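You operate a simulated robot arm through the tools that you are given. There is no shell and no other tool.

Carry out the task below with a simulated robot arm. There is one attempt and no reset: what you move stays moved.

JOB
Fill the square bottle marked LARGE to about its red line at the swing spout, using the steel funnel.
Fine: bottle on the yellow ring, funnel in its neck, the spout stays over it; the main valve is opened for it and ends shut; no spill; the other square bottle on the filling table stays empty. Set down upright: what you pick out.

The check looks at the end state, three seconds after you hand in, the way a careful person would. Anything else that was tipped, shoved, dropped, spilled or broken makes it a failure.

ROBOT AND FRAMES
A 6-joint arm with a two-finger parallel gripper, fixed in place. Base frame: the origin is at the foot of the arm, x ahead of it, y to its left, z up; the work surface is at about z = 0.45. Readings come in m, rad, newtons and seconds.
With the tool pointing down near the work surface it reaches from about 0.1 to 0.56 m from the base axis. Its first joint turns from -1.152 to 1.152 rad. Payload 2.45 kg.
Tool frame: the origin (TCP) lies between the finger pads and is the grasp point; the fingertips stand 0.024 m ahead of it; z points along the fingers, y is the line along which they close. The gripper opens to 0.068 m. The fingers are 0.017 m wide and 0.01 m thick; the gripper's body (0.04 by 0.07 m) begins 0.041 m behind the TCP.
Orientation is told as [roll, pitch, yaw] about the base's x, y, z axes, in that order, counted from this pose: with the fingers straight down and closing along the base's y, the tool's x points along the base's -x, its y along +y and its z along -z.

CONTROLS
- The arm moves only by the tool servo_tool. Its argument "rows" is a list of rows, each an object of numbers (a shift or turn left out is 0, a gripper value left out holds the last): "dx", "dy", "dz": the shift along the tool's x, y, z in m; "wx", "wy", "wz": the turn, a rotation vector about the tool's x, y, z in rad; "gripper": the finger opening in m, from 0 to 0.068. In form: [{"dx": .., "dy": .., "dz": .., "wx": .., "wy": .., "wz": .., "gripper": ..}, ...]. A call has 1 to 20 rows; each row is the pose to reach, as a shift and turn from the pose commanded when the call began, along the tool's axes at that moment. Each row takes 0.2 s and may step no farther than 0.05 m and 0.15 rad from the row before; otherwise, or with a gripper value out of range, the whole call is refused. Where a pose cannot be reached the arm comes as near as it can. A force on the tool above 90 N (or 10 N above the force at the start of the call, whichever is more), or a blocked arm, ends the call early, and 0.2 s more pass. The fingers move at their own pace (about 0.108 m/s each) and stop on an object; they squeeze with about 25 N. The grip force told is the motor's: it shows also when the fingers shut on nothing. Time passes only in rows, and 0.2 s behind the last, so rows that repeat a pose let the fingers close. It gives the time, the measured TCP pose, the force on the tool (base axes), the opening and the grip force at its end, in the units of the frame above (readings bear some noise), with the torque about the TCP (base axes, N m) and any sound that the robot's microphone picked up.
- Cameras (640 x 400 px; columns grow to the right, rows downward): "scene" is fixed at [0.1689, 0.4157, 1.4616]; the picture's right is [-0.73, -0.69, 0.00], its down [-0.40, 0.42, -0.81] and it looks along [0.56, -0.59, -0.58] (base axes); focal length 310 px, centre (320, 200). "wrist" rides on the gripper at [0.084, 0.011, -0.075] in the tool frame; the picture's right is [-0.13, 0.99, 0.00], its down [-0.60, -0.08, -0.79] and it looks along [-0.79, -0.10, 0.61] (tool axes); focal length 251 px, centre (320, 200). There is no depth. A picture from a camera that has moved, and an enlarged one, comes with that camera's place and axes in the base frame and with its lens.
- camera(camera): a new picture of that camera. No time passes.
- zoom(camera, box): a new picture of the part [left, top, right, bottom] of that camera's present view, enlarged. No time passes.
- hand_in(): hands the job in; it is judged then, once.

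Nothing tells you positions but the pictures and the camera data. Unless the task says otherwise, let go and move clear before handing in.

The tools are called after ">>>" as a command line: name --argument value ..., lists and objects as JSON in quotes. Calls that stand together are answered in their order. servo_tool: Moves the arm, as the interface text tells. Its arguments: {"type":"object","properties":{"rows":{"type":"array","items":{"type":"object","properties":{"dx":{"type":"number"},"dy":{"type":"number"},"dz":{"type":"number"},"wx":{"type":"number"},"wy":{"type":"number"},"wz":{"type":"number"},"gripper":{"type":"number"}}}}},"required":["rows"]} The other tools are called the same way: camera (camera) takes a picture; zoom (camera, box) takes an enlarged picture of a part of a camera's view; hand_in () hands the job in.

At the start:

```text
time_s: 0.0
tool_pos: [0.3565, -0.3214, 1.1922]
ee_rot: [0.0, 0.0, 0.0]
contact_force: [-0.1, 0.3, -0.1]
wrist_torque: [0.03, 0.0, 0.0]
opening: 0.0681
finger_force: 0.1
```

scene: 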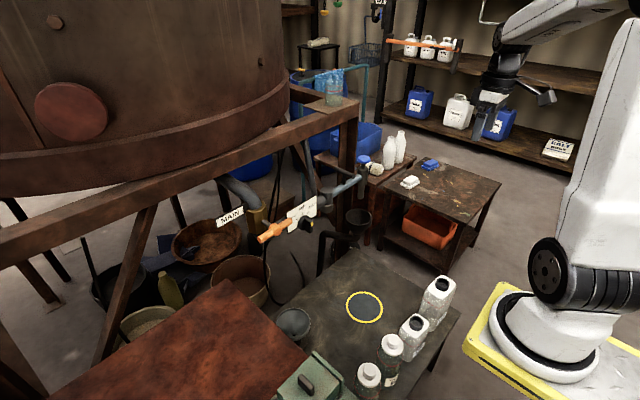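
wrist: 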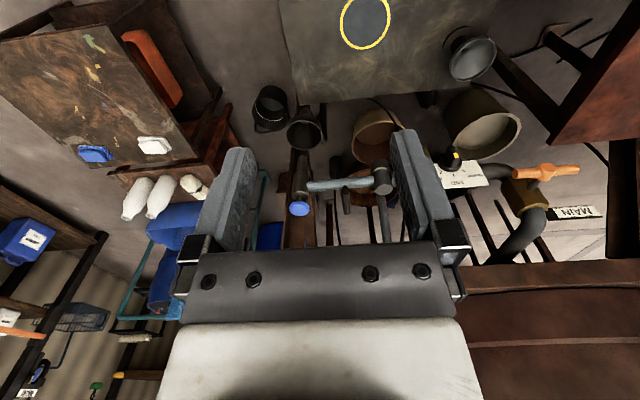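

I see a filling table with a yellow ring, square bottles, a funnel and a valve with an orange handle. I'll zoom in on the parts before moving anything.

>>> zoom --camera "scene" --box '[260, 240, 500, 400]'

>>> zoom --camera "scene" --box '[200, 150, 400, 275]'

>>> zoom --camera "wrist" --box '[240, 0, 640, 250]'

>>> zoom --camera "scene" --box '[340, 270, 470, 400]'

```text
2.50 times, centred on (380, 320) of scene
camera zoom: at [0.1689, 0.4157, 1.4616], right [-0.73, -0.69, 0.0], down [-0.4, 0.42, -0.81], along [0.56, -0.59, -0.58], focal length 775 px, centre (170, -100)
```

zoom: 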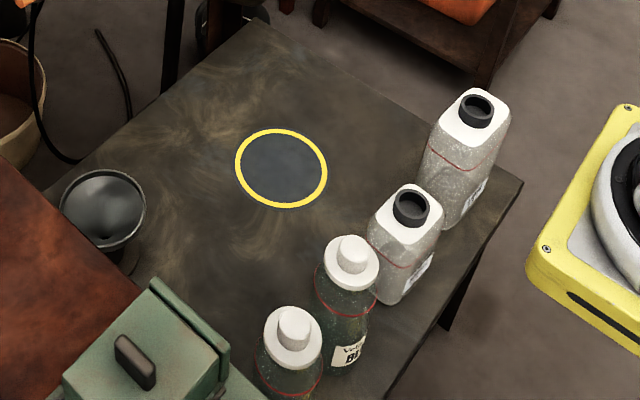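

```text
3.20 times, centred on (300, 212) of scene
camera zoom: at [0.1689, 0.4157, 1.4616], right [-0.73, -0.69, 0.0], down [-0.4, 0.42, -0.81], along [0.56, -0.59, -0.58], focal length 992 px, centre (384, 160)
```

zoom: 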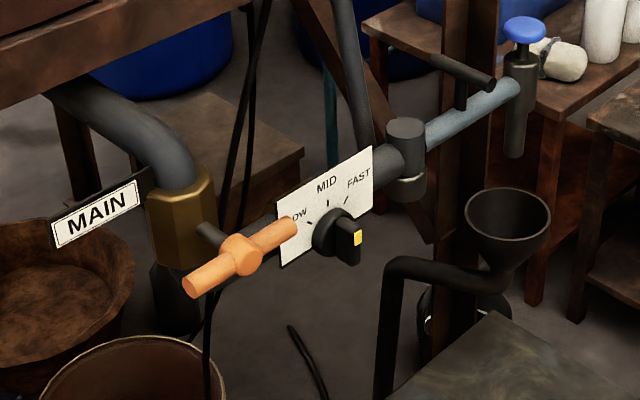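

```text
1.60 times, centred on (440, 125) of wrist
camera zoom: at [0.2738, -0.3104, 1.2661], right [0.13, 0.99, 0.0], down [0.6, -0.08, 0.79], along [0.79, -0.1, -0.61], focal length 402 px, centre (128, 320)
```

zoom: 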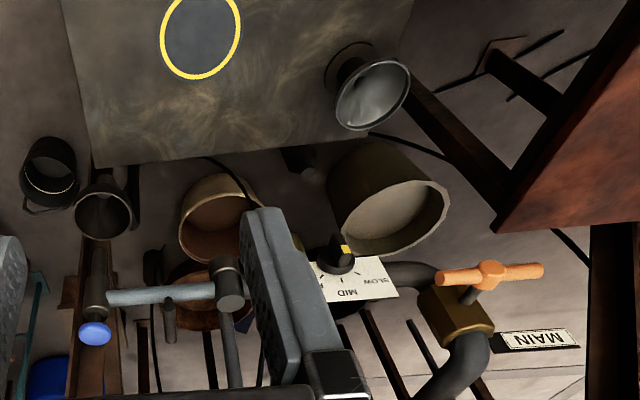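

```text
3.08 times, centred on (405, 335) of scene
camera zoom: at [0.1689, 0.4157, 1.4616], right [-0.73, -0.69, 0.0], down [-0.4, 0.42, -0.81], along [0.56, -0.59, -0.58], focal length 954 px, centre (58, -215)
```

zoom: 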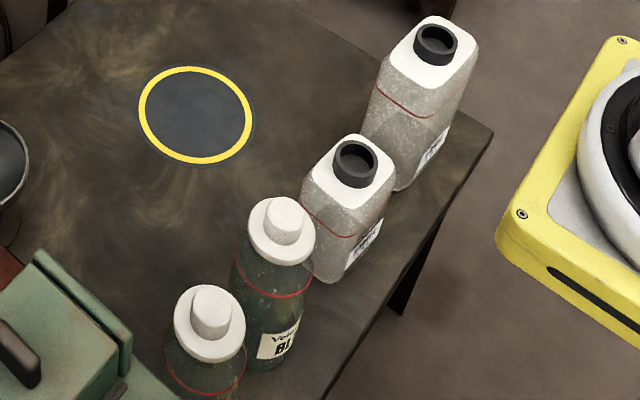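

I have a rough fix: ring near (0.545, -0.22, 0.45) and main handle near (0.66, 0.06, 0.94). I need to look more closely at the arm, the bottles and the spout before planning.

>>> zoom --camera "scene" --box '[440, 0, 640, 400]'

>>> zoom --camera "scene" --box '[300, 60, 480, 200]'

>>> zoom --camera "wrist" --box '[230, 0, 450, 220]'

>>> zoom --camera "wrist" --box '[0, 0, 240, 150]'

```text
1.00 times, centred on (540, 200) of scene (not enlarged: the box is as wide or as high as the picture)
camera zoom: at [0.1689, 0.4157, 1.4616], right [-0.73, -0.69, 0.0], down [-0.4, 0.42, -0.81], along [0.56, -0.59, -0.58], focal length 310 px, centre (100, 200)
```

zoom: 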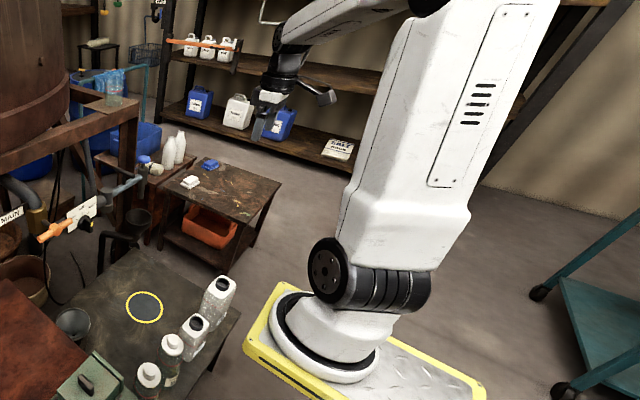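

```text
2.86 times, centred on (390, 130) of scene
camera zoom: at [0.1689, 0.4157, 1.4616], right [-0.73, -0.69, 0.0], down [-0.4, 0.42, -0.81], along [0.56, -0.59, -0.58], focal length 886 px, centre (120, 400)
```

zoom: 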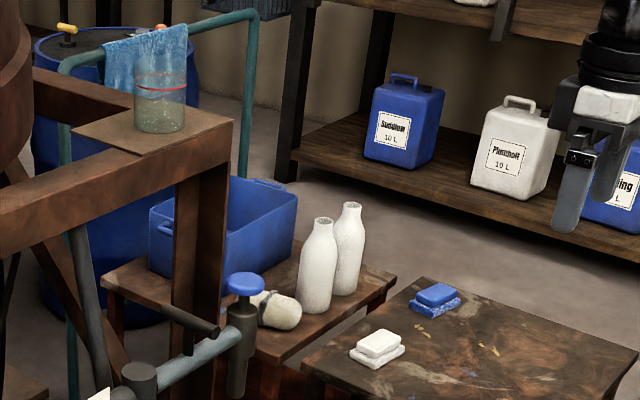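

```text
1.82 times, centred on (340, 110) of wrist
camera zoom: at [0.2738, -0.3104, 1.2661], right [0.13, 0.99, 0.0], down [0.6, -0.08, 0.79], along [0.79, -0.1, -0.61], focal length 457 px, centre (284, 364)
```

zoom: 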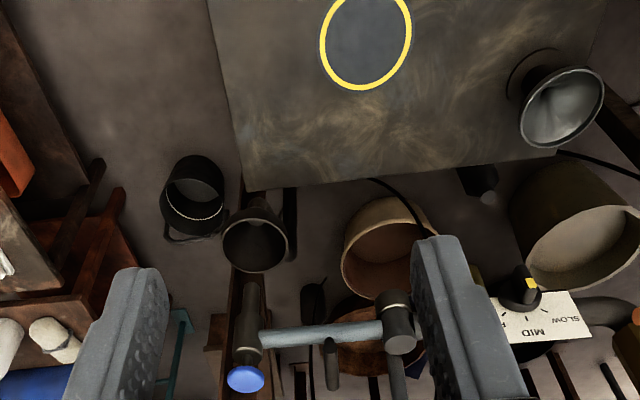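

```text
2.67 times, centred on (120, 75) of wrist
camera zoom: at [0.2738, -0.3104, 1.2661], right [0.13, 0.99, 0.0], down [0.6, -0.08, 0.79], along [0.79, -0.1, -0.61], focal length 670 px, centre (853, 533)
```

zoom: 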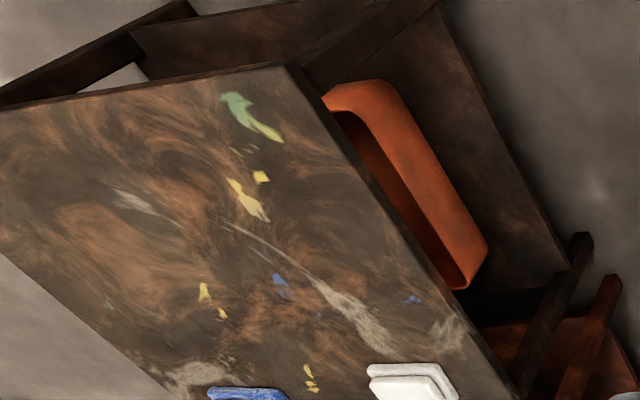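

The zoom can show areas past the picture's edge, so I'll use it to see the arm's foot and the bottles' labels. Nothing moves yet.

>>> zoom --camera "scene" --box '[0, 320, 640, 400]'

>>> zoom --camera "wrist" --box '[0, 0, 640, 20]'

>>> zoom --camera "scene" --box '[600, 0, 640, 400]'

>>> zoom --camera "scene" --box '[0, 0, 40, 400]'

```text
1.00 times, centred on (320, 360) of scene (not enlarged: the box is as wide or as high as the picture)
camera zoom: at [0.1689, 0.4157, 1.4616], right [-0.73, -0.69, 0.0], down [-0.4, 0.42, -0.81], along [0.56, -0.59, -0.58], focal length 310 px, centre (320, 40)
```

zoom: 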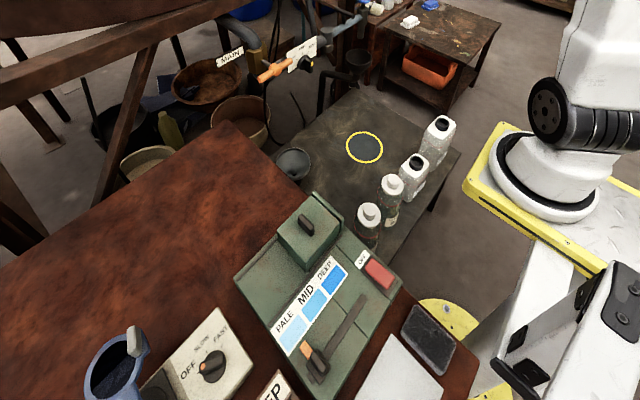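

```text
1.00 times, centred on (320, 10) of wrist (not enlarged: the box is as wide or as high as the picture)
camera zoom: at [0.2738, -0.3104, 1.2661], right [0.13, 0.99, 0.0], down [0.6, -0.08, 0.79], along [0.79, -0.1, -0.61], focal length 251 px, centre (320, 390)
```

zoom: 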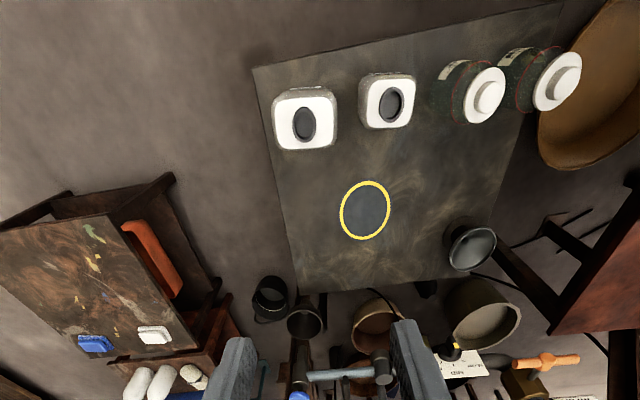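

```text
1.00 times, centred on (620, 200) of scene (not enlarged: the box is as wide or as high as the picture)
camera zoom: at [0.1689, 0.4157, 1.4616], right [-0.73, -0.69, 0.0], down [-0.4, 0.42, -0.81], along [0.56, -0.59, -0.58], focal length 310 px, centre (20, 200)
```

zoom: 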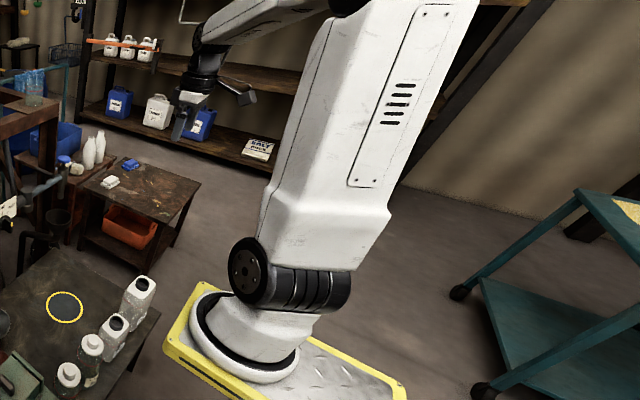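

```text
1.00 times, centred on (20, 200) of scene (not enlarged: the box is as wide or as high as the picture)
camera zoom: at [0.1689, 0.4157, 1.4616], right [-0.73, -0.69, 0.0], down [-0.4, 0.42, -0.81], along [0.56, -0.59, -0.58], focal length 310 px, centre (620, 200)
```

zoom: 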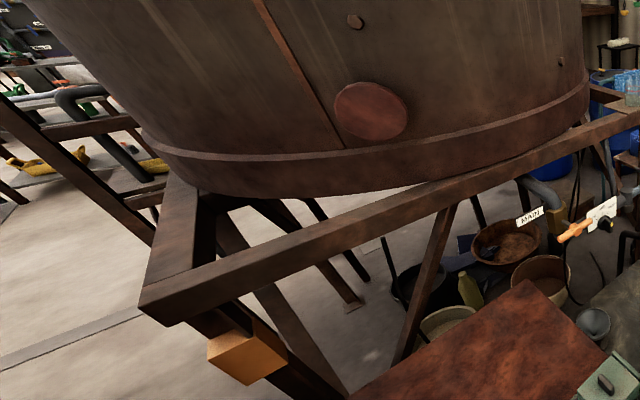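

The wide views show the whole filling table: two square bottles, two round bottles, the ring and a steel funnel in a holder. I want to know where the arm's foot is relative to the frame, so I'll try looking further down with the wrist camera.

>>> zoom --camera "wrist" --box '[0, -400, 640, -200]'

>>> zoom --camera "wrist" --box '[0, 0, 1, 1]'

>>> zoom --camera "scene" --box '[400, 300, 640, 400]'

```text
refused: -400 is not a number from 0 to 400
```

```text
16.00 times, centred on (0, 0) of wrist
camera zoom: at [0.2738, -0.3104, 1.2661], right [0.13, 0.99, 0.0], down [0.6, -0.08, 0.79], along [0.79, -0.1, -0.61], focal length 4023 px, centre (5432, 3392)
```

zoom: 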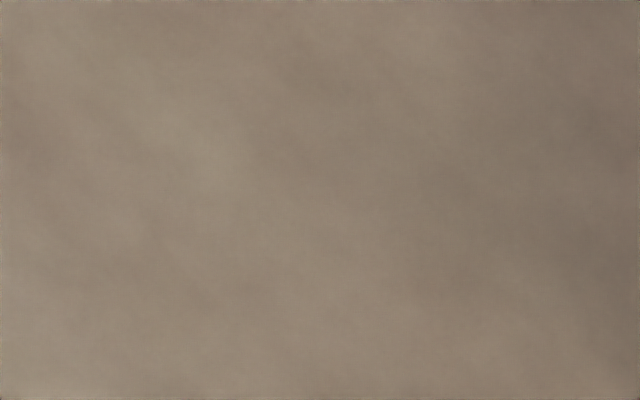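

```text
2.67 times, centred on (520, 350) of scene
camera zoom: at [0.1689, 0.4157, 1.4616], right [-0.73, -0.69, 0.0], down [-0.4, 0.42, -0.81], along [0.56, -0.59, -0.58], focal length 827 px, centre (-213, -200)
```

zoom: 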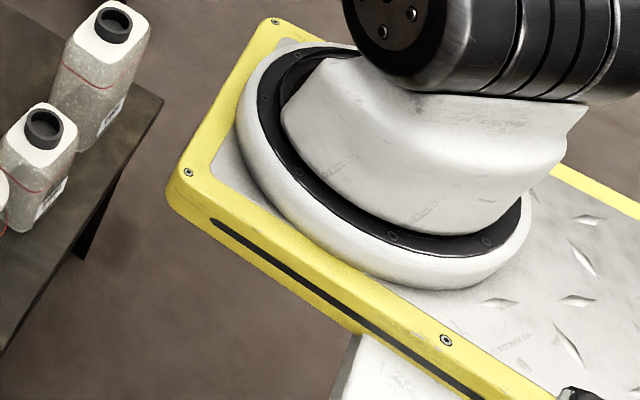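

The base of the arm may sit higher than I thought, but both cameras agree on the object positions. LARGE is probably the tall bottle near (0.333, -0.339), and the other is near (0.335, -0.194). I'll zoom in on the valve, spout and labels.

>>> zoom --camera "scene" --box '[240, 175, 320, 245]'

>>> zoom --camera "scene" --box '[300, 145, 380, 205]'

>>> zoom --camera "scene" --box '[395, 265, 465, 345]'

>>> zoom --camera "scene" --box '[260, 290, 330, 350]'

>>> zoom --camera "wrist" --box '[430, 140, 600, 240]'

```text
5.71 times, centred on (280, 210) of scene
camera zoom: at [0.1689, 0.4157, 1.4616], right [-0.73, -0.69, 0.0], down [-0.4, 0.42, -0.81], along [0.56, -0.59, -0.58], focal length 1771 px, centre (549, 143)
```

zoom: 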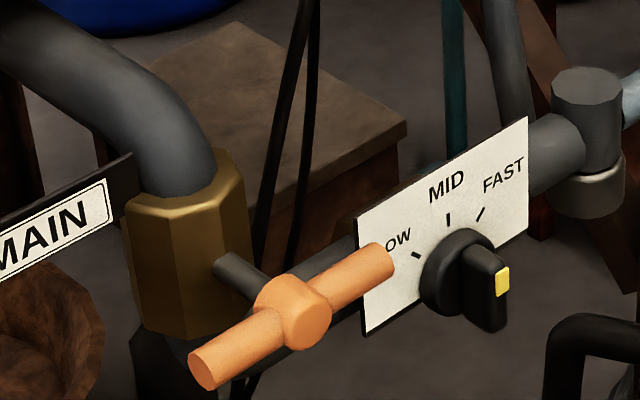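

```text
6.67 times, centred on (340, 175) of scene
camera zoom: at [0.1689, 0.4157, 1.4616], right [-0.73, -0.69, 0.0], down [-0.4, 0.42, -0.81], along [0.56, -0.59, -0.58], focal length 2066 px, centre (187, 367)
```

zoom: 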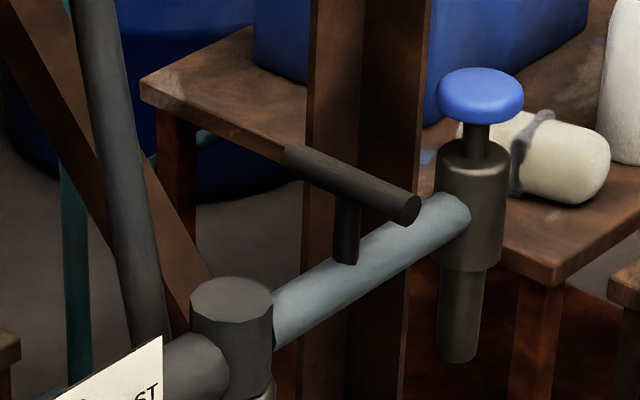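

```text
5.00 times, centred on (430, 305) of scene
camera zoom: at [0.1689, 0.4157, 1.4616], right [-0.73, -0.69, 0.0], down [-0.4, 0.42, -0.81], along [0.56, -0.59, -0.58], focal length 1550 px, centre (-230, -325)
```

zoom: 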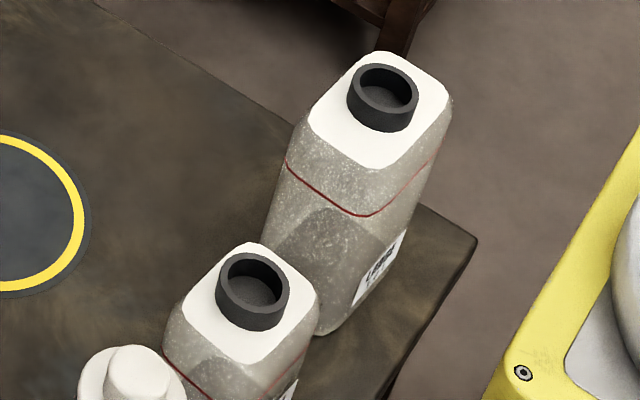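

```text
6.67 times, centred on (295, 320) of scene
camera zoom: at [0.1689, 0.4157, 1.4616], right [-0.73, -0.69, 0.0], down [-0.4, 0.42, -0.81], along [0.56, -0.59, -0.58], focal length 2066 px, centre (487, -600)
```

zoom: 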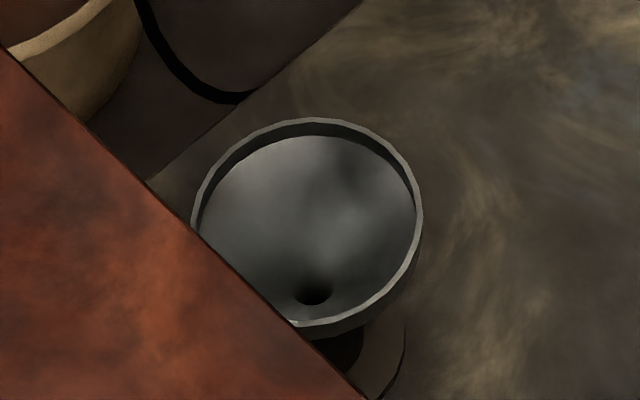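

```text
3.76 times, centred on (515, 190) of wrist
camera zoom: at [0.2738, -0.3104, 1.2661], right [0.13, 0.99, 0.0], down [0.6, -0.08, 0.79], along [0.79, -0.1, -0.61], focal length 947 px, centre (-414, 238)
```

zoom: 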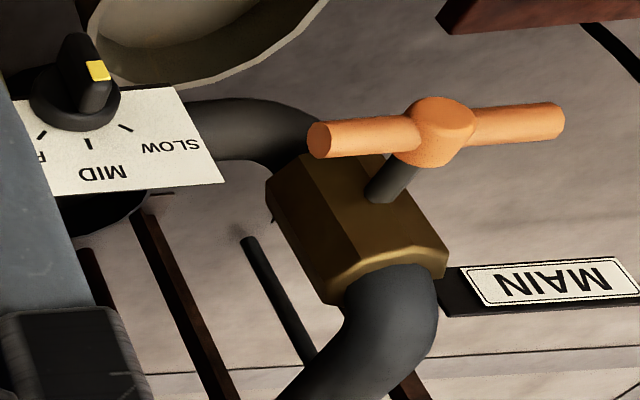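

The main valve handle is a horizontal bar lying across a vertical pipe, so it looks shut. Next I'll bring the wrist camera lower and back, in two steps, to read the labels.

>>> servo_tool --rows '[{"dx": 0.02, "dz": 0.03}, {"dx": 0.04, "dz": 0.07}, {"dx": 0.06, "dz": 0.11}, {"dx": 0.08, "dz": 0.15}, {"dx": 0.1, "dz": 0.19}, {"dx": 0.12, "dz": 0.23}]'

>>> camera --camera "scene"

>>> zoom --camera "wrist" --box '[0, 0, 640, 100]'

```text
time_s: 1.4
tool_pos: [0.262, -0.3094, 0.9624]
ee_rot: [-0.001, 0.002, -0.001]
contact_force: [0.2, -0.2, -0.5]
wrist_torque: [0.01, -0.02, 0.02]
opening: 0.0679
finger_force: 0.0
out of reach, approached as far as the arm can: row 5, 6
```

```text
taken
```

scene: 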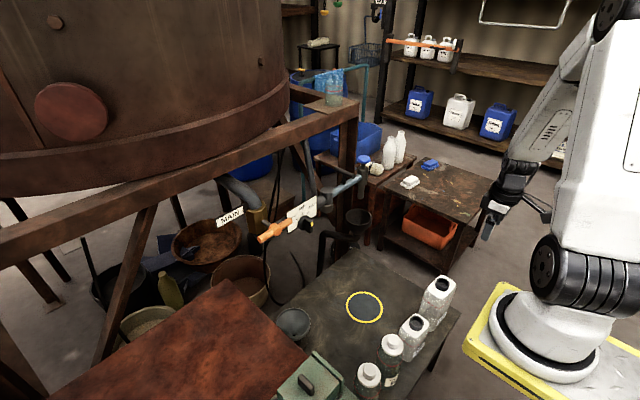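

```text
1.00 times, centred on (320, 50) of wrist (not enlarged: the box is as wide or as high as the picture)
camera zoom: at [0.1799, -0.2982, 1.0372], right [0.13, 0.99, 0.0], down [0.6, -0.08, 0.79], along [0.79, -0.1, -0.61], focal length 251 px, centre (320, 350)
```

zoom: 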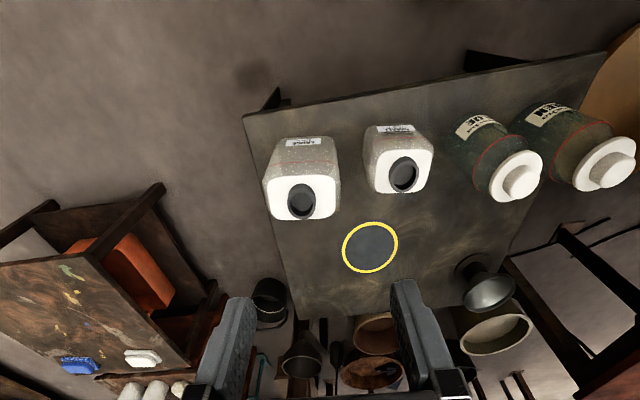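

The first joint hit its limit, which suggests the turning axis is near (0.12, 0). The labels are now visible from here, so I'll zoom in on them.

>>> zoom --camera "wrist" --box '[250, 0, 350, 40]'

>>> zoom --camera "wrist" --box '[240, 0, 460, 10]'

>>> camera --camera "wrist"

>>> zoom --camera "scene" --box '[600, 0, 640, 400]'

```text
6.40 times, centred on (300, 20) of wrist
camera zoom: at [0.1799, -0.2982, 1.0372], right [0.13, 0.99, 0.0], down [0.6, -0.08, 0.79], along [0.79, -0.1, -0.61], focal length 1609 px, centre (448, 1352)
```

zoom: 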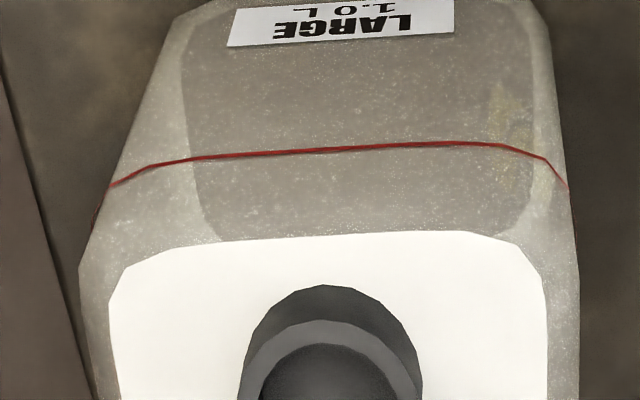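

```text
2.91 times, centred on (350, 5) of wrist
camera zoom: at [0.1799, -0.2982, 1.0372], right [0.13, 0.99, 0.0], down [0.6, -0.08, 0.79], along [0.79, -0.1, -0.61], focal length 731 px, centre (233, 767)
```

zoom: 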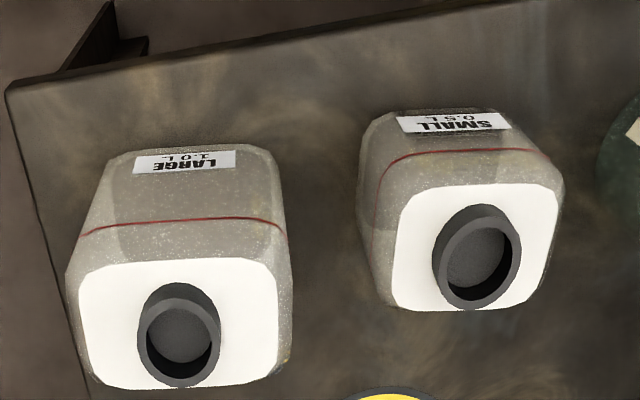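

```text
taken
camera wrist: at [0.1799, -0.2982, 1.0372], right [0.13, 0.99, 0.0], down [0.6, -0.08, 0.79], along [0.79, -0.1, -0.61], focal length 251 px, centre (320, 200)
```

wrist: 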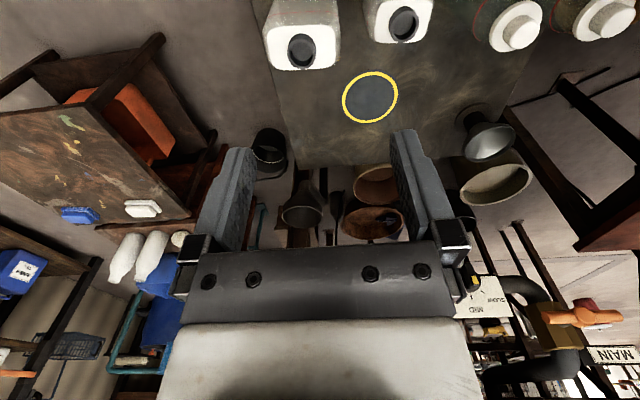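

```text
1.00 times, centred on (620, 200) of scene (not enlarged: the box is as wide or as high as the picture)
camera zoom: at [0.1689, 0.4157, 1.4616], right [-0.73, -0.69, 0.0], down [-0.4, 0.42, -0.81], along [0.56, -0.59, -0.58], focal length 310 px, centre (20, 200)
```

zoom: 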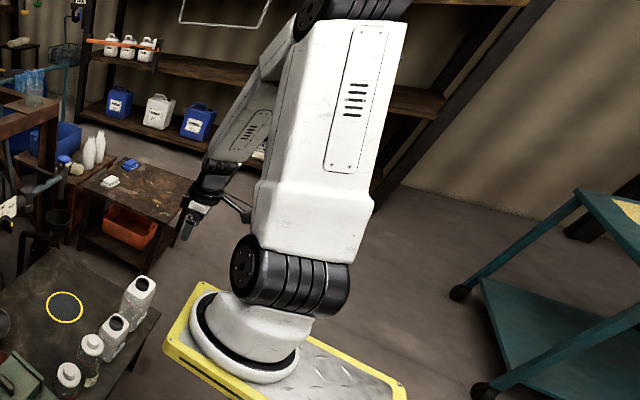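

LARGE 1.0 L is the taller bottle and SMALL 0.5 L is the shorter one. Its body is about 0.105 m wide, so I'll grip it by the neck. First I want a closer look at the funnel, its stand, and the valve and dial from this viewpoint.

>>> zoom --camera "wrist" --box '[450, 90, 550, 170]'

>>> zoom --camera "wrist" --box '[540, 240, 640, 400]'

>>> zoom --camera "wrist" --box '[440, 250, 540, 330]'

>>> zoom --camera "wrist" --box '[230, 110, 420, 230]'

```text
5.00 times, centred on (500, 130) of wrist
camera zoom: at [0.1799, -0.2982, 1.0372], right [0.13, 0.99, 0.0], down [0.6, -0.08, 0.79], along [0.79, -0.1, -0.61], focal length 1257 px, centre (-580, 550)
```

zoom: 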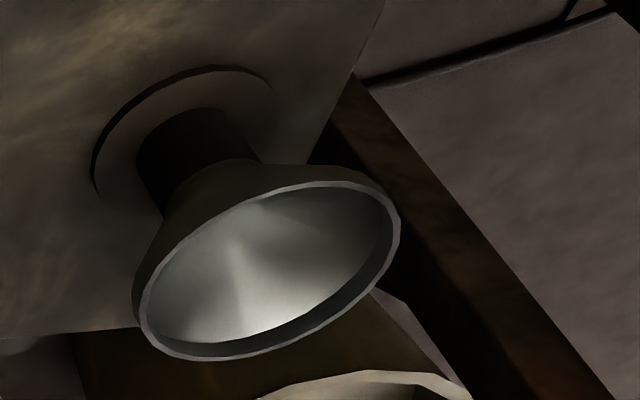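

```text
2.50 times, centred on (590, 320) of wrist
camera zoom: at [0.1799, -0.2982, 1.0372], right [0.13, 0.99, 0.0], down [0.6, -0.08, 0.79], along [0.79, -0.1, -0.61], focal length 629 px, centre (-355, -100)
```

zoom: 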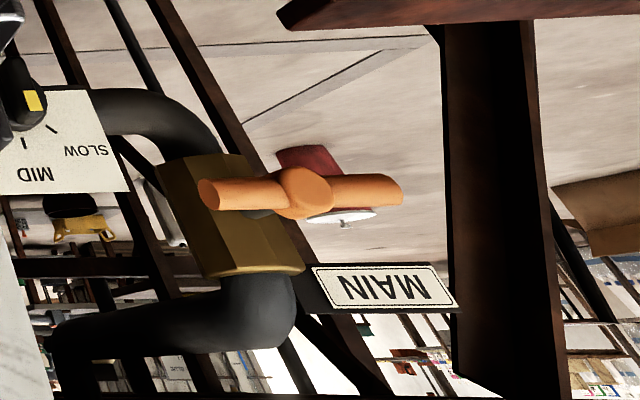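

```text
5.00 times, centred on (490, 290) of wrist
camera zoom: at [0.1799, -0.2982, 1.0372], right [0.13, 0.99, 0.0], down [0.6, -0.08, 0.79], along [0.79, -0.1, -0.61], focal length 1257 px, centre (-530, -250)
```

zoom: 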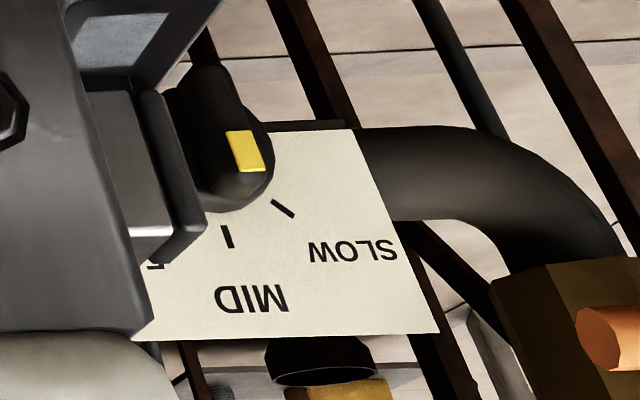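

```text
3.33 times, centred on (325, 170) of wrist
camera zoom: at [0.1799, -0.2982, 1.0372], right [0.13, 0.99, 0.0], down [0.6, -0.08, 0.79], along [0.79, -0.1, -0.61], focal length 838 px, centre (303, 300)
```

zoom: 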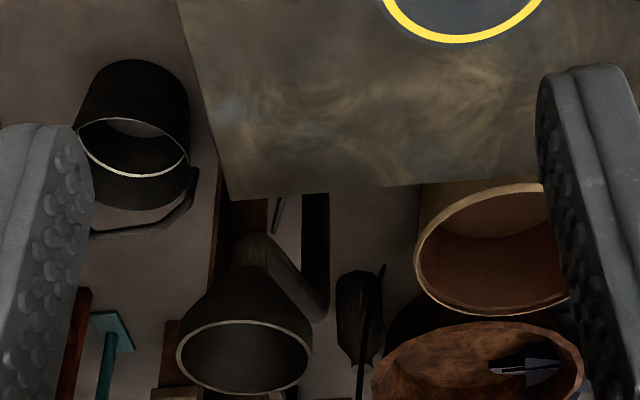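

Funnel: a cone on a dark stand with a rim about 0.11 m across. The dial's yellow mark points near MID. I'll now move above the LARGE bottle's neck, near (0.331, -0.339), stop high, and check the alignment with the wrist camera.

>>> servo_tool --rows '[{"dx": -0.03, "dy": -0.006, "dz": 0.02}, {"dx": -0.06, "dy": -0.012, "dz": 0.05}, {"dx": -0.0945, "dy": -0.0176, "dz": 0.08}, {"dx": -0.0945, "dy": -0.0176, "dz": 0.12}, {"dx": -0.0945, "dy": -0.0176, "dz": 0.16}, {"dx": -0.0945, "dy": -0.0176, "dz": 0.2}]'

>>> camera --camera "wrist"

>>> camera --camera "scene"

```text
time_s: 2.8
tool_pos: [0.3611, -0.3252, 0.7637]
ee_rot: [-0.002, -0.002, 0.0]
contact_force: [-0.4, 0.2, 0.4]
wrist_torque: [0.01, 0.01, 0.01]
opening: 0.0681
finger_force: 0.1
```

```text
taken
camera wrist: at [0.2769, -0.3142, 0.8373], right [0.13, 0.99, 0.0], down [0.6, -0.08, 0.79], along [0.79, -0.1, -0.61], focal length 251 px, centre (320, 200)
```

wrist: 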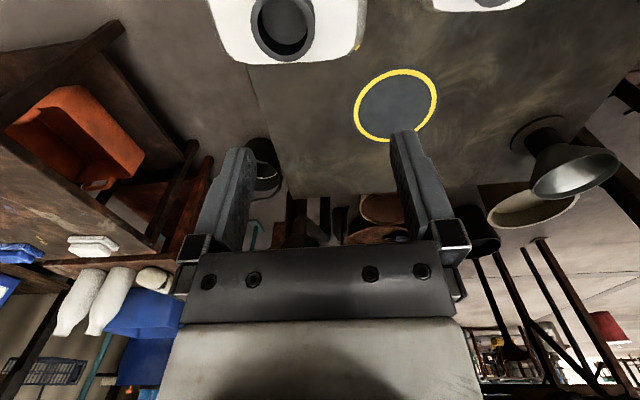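

```text
taken
```

scene: 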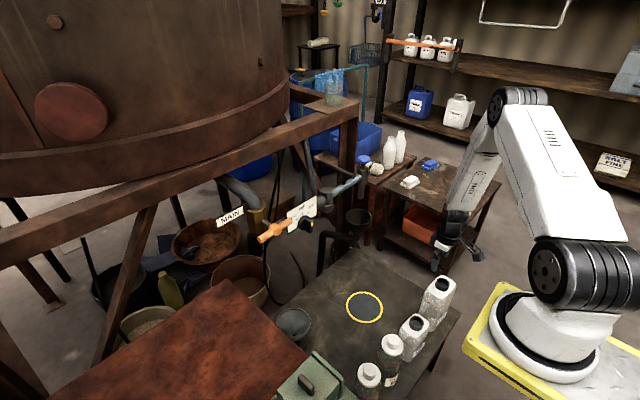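

The gripper is high and clear of the bottle. I'll zoom on the neck to pin down its centre before descending.

>>> zoom --camera "wrist" --box '[200, 0, 380, 60]'

>>> zoom --camera "scene" --box '[400, 230, 480, 310]'

>>> zoom --camera "wrist" --box '[490, 90, 640, 210]'

```text
3.56 times, centred on (290, 30) of wrist
camera zoom: at [0.2769, -0.3142, 0.8373], right [0.13, 0.99, 0.0], down [0.6, -0.08, 0.79], along [0.79, -0.1, -0.61], focal length 894 px, centre (427, 804)
```

zoom: 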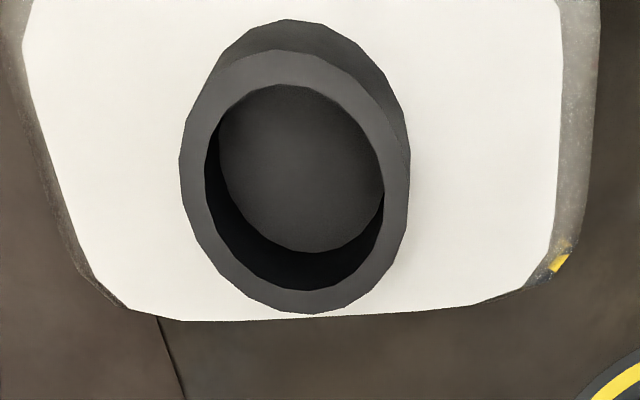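

```text
5.00 times, centred on (440, 270) of scene
camera zoom: at [0.1689, 0.4157, 1.4616], right [-0.73, -0.69, 0.0], down [-0.4, 0.42, -0.81], along [0.56, -0.59, -0.58], focal length 1550 px, centre (-280, -150)
```

zoom: 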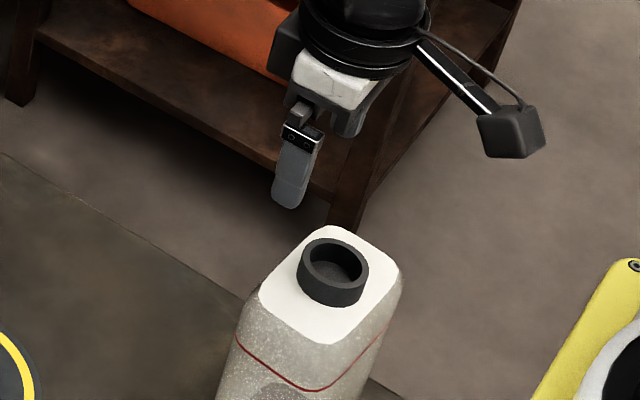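

```text
3.33 times, centred on (565, 150) of wrist
camera zoom: at [0.2769, -0.3142, 0.8373], right [0.13, 0.99, 0.0], down [0.6, -0.08, 0.79], along [0.79, -0.1, -0.61], focal length 838 px, centre (-497, 367)
```

zoom: 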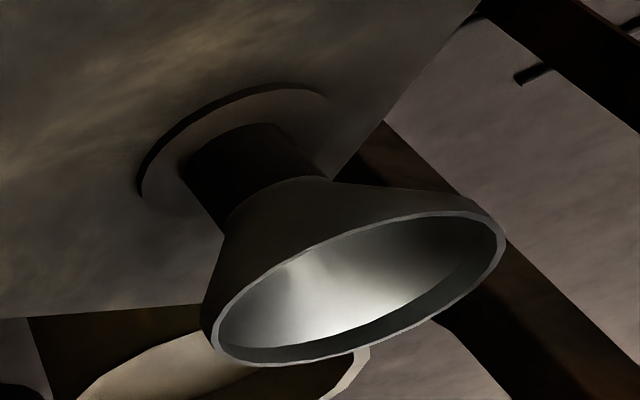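

Neck centre is about (0.328, -0.343), 0.038 m across, with its top at about z = 0.665. I'll shift over it and descend so the fingertips straddle the neck above the shoulder.

>>> servo_tool --rows '[{"dx": 0.017, "dy": -0.009}, {"dx": 0.033, "dy": -0.018}, {"dx": 0.033, "dy": -0.018, "dz": 0.02}, {"dx": 0.033, "dy": -0.018, "dz": 0.045}, {"dx": 0.033, "dy": -0.018, "dz": 0.06}]'

>>> camera --camera "wrist"

>>> zoom --camera "scene" --box '[400, 230, 480, 310]'

```text
time_s: 4.0
tool_pos: [0.3255, -0.3442, 0.7019]
ee_rot: [-0.002, 0.0, 0.0]
contact_force: [0.0, 0.0, -0.2]
wrist_torque: [-0.04, 0.0, -0.01]
opening: 0.068
finger_force: 0.1
```

```text
taken
camera wrist: at [0.2426, -0.3327, 0.7763], right [0.13, 0.99, 0.0], down [0.6, -0.08, 0.79], along [0.79, -0.1, -0.61], focal length 251 px, centre (320, 200)
```

wrist: 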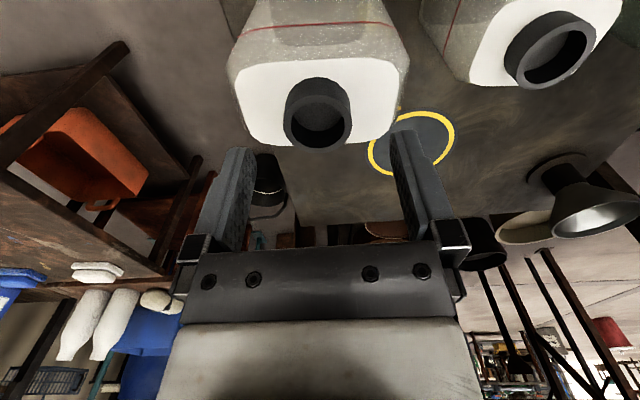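

```text
5.00 times, centred on (440, 270) of scene
camera zoom: at [0.1689, 0.4157, 1.4616], right [-0.73, -0.69, 0.0], down [-0.4, 0.42, -0.81], along [0.56, -0.59, -0.58], focal length 1550 px, centre (-280, -150)
```

zoom: 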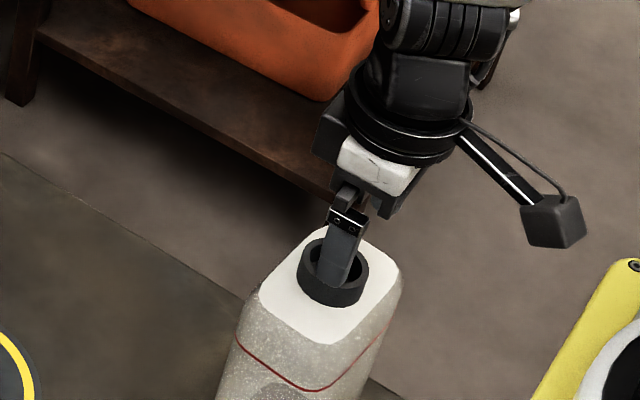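

The fingers are centred over the neck. I'll zoom once more to judge neck top and shoulder heights before the last few centimetres.

>>> zoom --camera "wrist" --box '[230, 40, 410, 152]'

```text
3.56 times, centred on (320, 96) of wrist
camera zoom: at [0.2426, -0.3327, 0.7763], right [0.13, 0.99, 0.0], down [0.6, -0.08, 0.79], along [0.79, -0.1, -0.61], focal length 894 px, centre (320, 570)
```

zoom: 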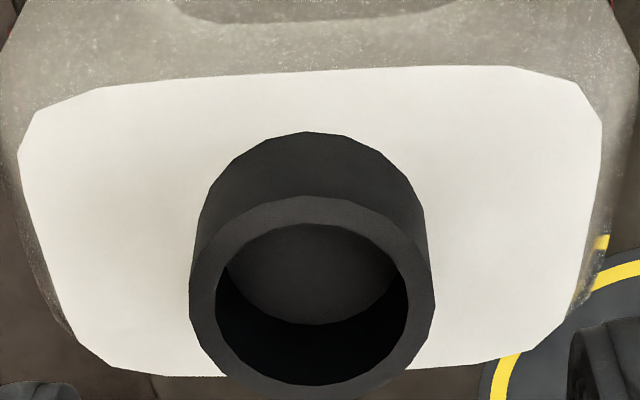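

Neck top looks to be around z = 0.655 with a neck about 20 mm tall. I'll go down about 33 mm with a 3 mm shift forward, then check.

>>> servo_tool --rows '[{"dx": -0.003, "dz": 0.015}, {"dx": -0.003, "dz": 0.028}, {"dx": -0.003, "dz": 0.034}]'

>>> zoom --camera "wrist" --box '[180, 60, 460, 235]'

>>> zoom --camera "scene" --box '[405, 260, 475, 310]'

```text
time_s: 4.8
tool_pos: [0.3277, -0.3434, 0.6693]
ee_rot: [-0.003, 0.0, 0.0]
contact_force: [0.5, 0.0, -0.7]
wrist_torque: [-0.03, -0.01, -0.01]
opening: 0.0679
finger_force: 0.0
```

```text
2.29 times, centred on (320, 148) of wrist
camera zoom: at [0.2454, -0.3332, 0.7422], right [0.13, 0.99, 0.0], down [0.6, -0.08, 0.79], along [0.79, -0.1, -0.61], focal length 575 px, centre (320, 320)
```

zoom: 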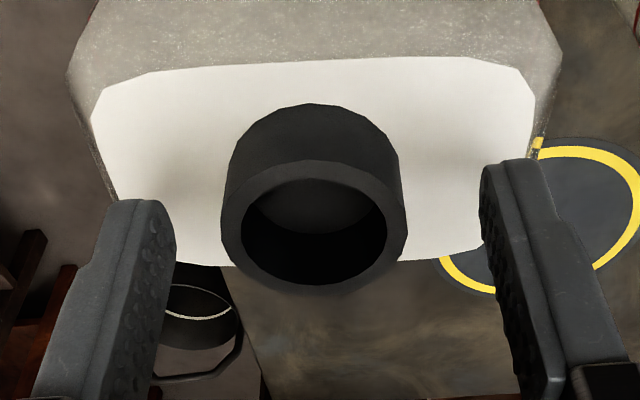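

```text
8.00 times, centred on (440, 285) of scene
camera zoom: at [0.1689, 0.4157, 1.4616], right [-0.73, -0.69, 0.0], down [-0.4, 0.42, -0.81], along [0.56, -0.59, -0.58], focal length 2480 px, centre (-640, -480)
```

zoom: 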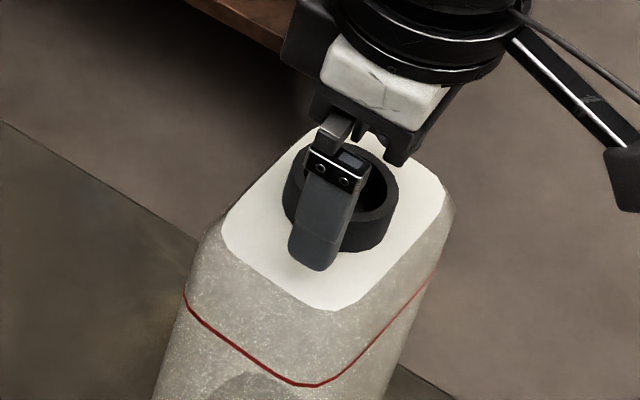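

The neck top now works out to about z = 0.650, so the fingertips overlap it by only about 5 mm. I'll go down 11 mm more, then close.

>>> servo_tool --rows '[{"dx": -0.003, "dy": -0.002, "dz": 0.006}, {"dx": -0.003, "dy": -0.002, "dz": 0.011}, {"dx": -0.003, "dy": -0.002, "dz": 0.011}]'

>>> zoom --camera "wrist" --box '[180, 60, 460, 235]'

>>> zoom --camera "scene" --box '[405, 260, 475, 310]'

```text
time_s: 5.6
tool_pos: [0.3307, -0.3455, 0.6569]
ee_rot: [-0.002, 0.0, 0.001]
contact_force: [0.1, -0.3, -0.2]
wrist_torque: [0.02, -0.02, -0.02]
opening: 0.068
finger_force: 0.0
```

```text
2.29 times, centred on (320, 148) of wrist
camera zoom: at [0.2481, -0.3339, 0.7315], right [0.13, 0.99, 0.0], down [0.6, -0.08, 0.79], along [0.79, -0.1, -0.61], focal length 575 px, centre (320, 320)
```

zoom: 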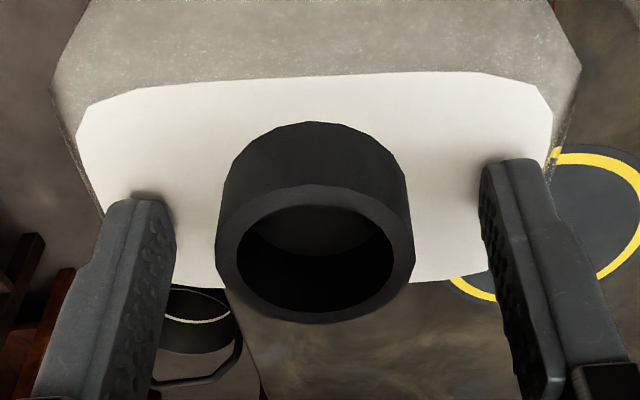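

```text
8.00 times, centred on (440, 285) of scene
camera zoom: at [0.1689, 0.4157, 1.4616], right [-0.73, -0.69, 0.0], down [-0.4, 0.42, -0.81], along [0.56, -0.59, -0.58], focal length 2480 px, centre (-640, -480)
```

zoom: 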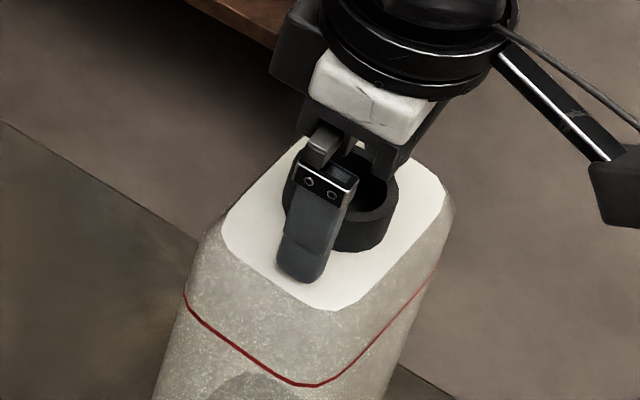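

Fingertips are just above the white shoulder on both sides of the neck. I'll close the gripper now.

>>> servo_tool --rows '[{"gripper": 0.045}, {"gripper": 0.03}, {"gripper": 0.03}, {"gripper": 0.03}]'

>>> zoom --camera "wrist" --box '[180, 60, 460, 235]'

```text
time_s: 6.6
tool_pos: [0.3308, -0.3444, 0.6573]
ee_rot: [-0.002, 0.0, -0.001]
contact_force: [0.3, -0.2, -0.5]
wrist_torque: [0.02, -0.08, 0.0]
opening: 0.0424
finger_force: 25.0
```

```text
2.29 times, centred on (320, 148) of wrist
camera zoom: at [0.248, -0.3339, 0.7315], right [0.13, 0.99, 0.0], down [0.6, -0.08, 0.79], along [0.79, -0.1, -0.61], focal length 575 px, centre (320, 320)
```

zoom: 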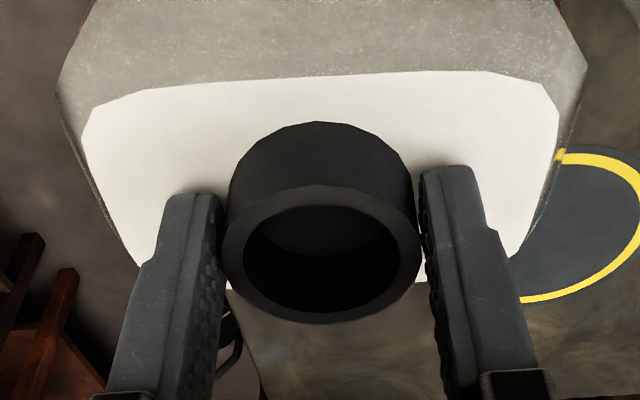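

The gripper holds the neck at 0.0424 m with 25 N. I'll lift 5 cm and check the grip.

>>> servo_tool --rows '[{"dz": -0.01}, {"dz": -0.025}, {"dz": -0.04}, {"dz": -0.055}, {"dz": -0.06}]'

>>> camera --camera "scene"

>>> camera --camera "wrist"

```text
time_s: 7.8
tool_pos: [0.3312, -0.3446, 0.7181]
ee_rot: [-0.002, 0.001, -0.001]
contact_force: [-0.7, -0.4, -2.1]
wrist_torque: [-0.01, 0.02, -0.01]
opening: 0.0422
finger_force: 25.1
```

```text
taken
```

scene: 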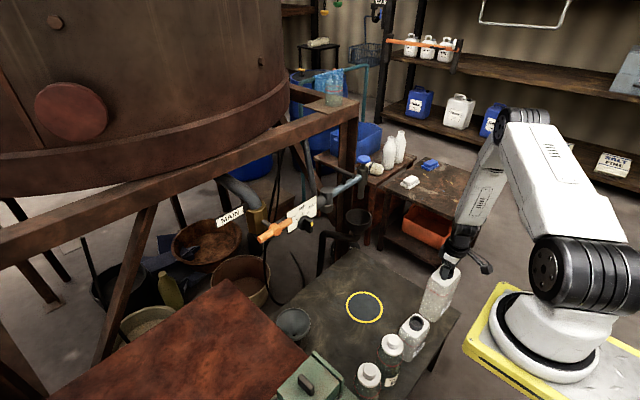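

```text
taken
camera wrist: at [0.248, -0.3343, 0.7923], right [0.13, 0.99, 0.0], down [0.6, -0.08, 0.79], along [0.79, -0.1, -0.61], focal length 251 px, centre (320, 200)
```

wrist: 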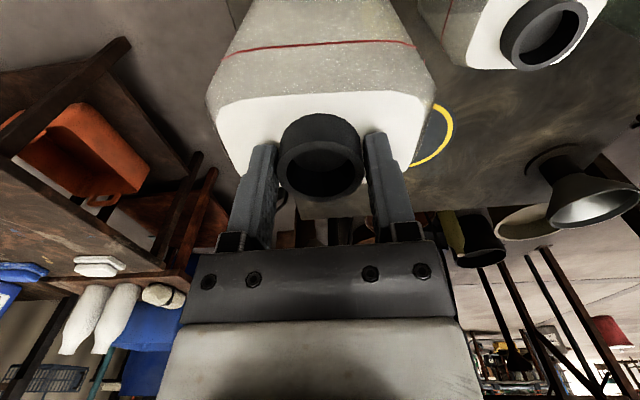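

The bottle is held upright, about 2 N. I'll carry it forward past the SMALL bottle, then across to above the ring at about (0.543, -0.220).

>>> servo_tool --rows '[{"dx": -0.02}, {"dx": -0.05}, {"dx": -0.08}, {"dx": -0.11, "dy": 0.01}, {"dx": -0.135, "dy": 0.03}, {"dx": -0.155, "dy": 0.055}, {"dx": -0.175, "dy": 0.08}, {"dx": -0.195, "dy": 0.105}, {"dx": -0.207, "dy": 0.12}, {"dx": -0.212, "dy": 0.1246}, {"dx": -0.212, "dy": 0.1246}]'

>>> camera --camera "scene"

>>> camera --camera "wrist"

```text
time_s: 10.2
tool_pos: [0.5439, -0.2209, 0.7173]
ee_rot: [-0.002, 0.0, 0.001]
contact_force: [0.1, 0.5, -1.1]
wrist_torque: [-0.05, 0.01, 0.03]
opening: 0.042
finger_force: 24.8
```

```text
taken
```

scene: 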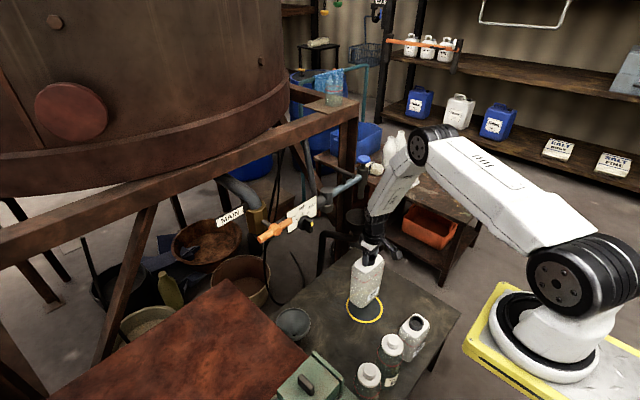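

```text
taken
camera wrist: at [0.4606, -0.2104, 0.7915], right [0.13, 0.99, 0.0], down [0.6, -0.08, 0.79], along [0.79, -0.1, -0.61], focal length 251 px, centre (320, 200)
```

wrist: 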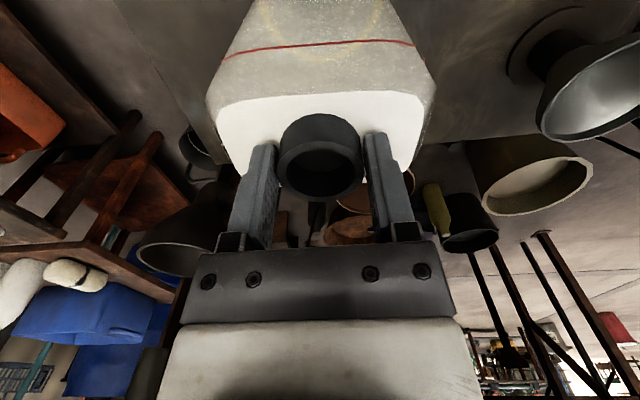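

The bottle hangs over the ring. I'll check its position against the ring before lowering.

>>> zoom --camera "scene" --box '[325, 240, 405, 340]'

>>> zoom --camera "wrist" --box '[0, 0, 640, 2]'

```text
4.00 times, centred on (365, 290) of scene
camera zoom: at [0.1689, 0.4157, 1.4616], right [-0.73, -0.69, 0.0], down [-0.4, 0.42, -0.81], along [0.56, -0.59, -0.58], focal length 1240 px, centre (140, -160)
```

zoom: 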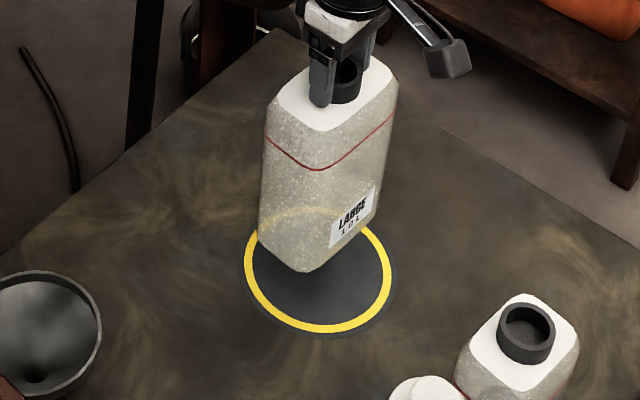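

```text
1.00 times, centred on (320, 1) of wrist (not enlarged: the box is as wide or as high as the picture)
camera zoom: at [0.4606, -0.2104, 0.7915], right [0.13, 0.99, 0.0], down [0.6, -0.08, 0.79], along [0.79, -0.1, -0.61], focal length 251 px, centre (320, 399)
```

zoom: 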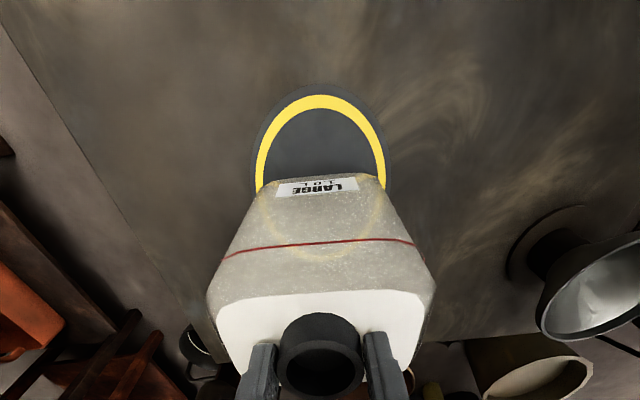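

The ring centre works out at (0.541, -0.2185), and the bottle is over it within about 3 mm. I'll lower it gently to the table.

>>> servo_tool --rows '[{"dx": 0.002, "dy": 0.002, "dz": 0.015}, {"dx": 0.002, "dy": 0.002, "dz": 0.03}, {"dx": 0.002, "dy": 0.002, "dz": 0.045}, {"dx": 0.002, "dy": 0.002, "dz": 0.053}, {"dx": 0.002, "dy": 0.002, "dz": 0.057}, {"dx": 0.002, "dy": 0.002, "dz": 0.0585}]'

>>> zoom --camera "scene" --box '[325, 240, 405, 340]'

```text
time_s: 11.6
tool_pos: [0.5426, -0.2193, 0.6575]
ee_rot: [-0.001, 0.0, 0.0]
contact_force: [-0.8, -0.3, -1.8]
wrist_torque: [0.02, -0.01, -0.01]
opening: 0.0419
finger_force: 25.0
```

```text
4.00 times, centred on (365, 290) of scene
camera zoom: at [0.1689, 0.4157, 1.4616], right [-0.73, -0.69, 0.0], down [-0.4, 0.42, -0.81], along [0.56, -0.59, -0.58], focal length 1240 px, centre (140, -160)
```

zoom: 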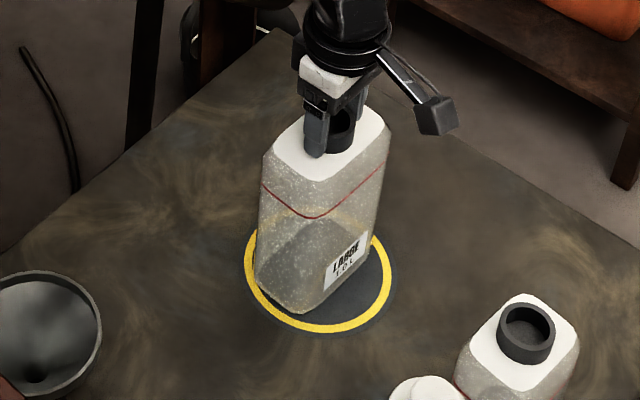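

It is still hanging slightly by weight. I'll lower by a millimetre or two until the force changes.

>>> servo_tool --rows '[{"dz": 0.001}, {"dz": 0.0015}]'

>>> servo_tool --rows '[{"dz": 0.001}, {"dz": 0.001}]'

```text
time_s: 12.2
tool_pos: [0.5429, -0.2203, 0.6571]
ee_rot: [-0.001, 0.001, -0.001]
contact_force: [-0.8, -0.4, 6.9]
wrist_torque: [0.17, 0.3, -0.02]
opening: 0.0417
finger_force: 24.3
```

```text
time_s: 12.8
tool_pos: [0.5417, -0.2195, 0.6562]
ee_rot: [-0.001, -0.002, -0.002]
contact_force: [-4.1, 0.5, 21.3]
wrist_torque: [0.11, 0.23, -0.27]
opening: 0.0419
finger_force: 25.3
```

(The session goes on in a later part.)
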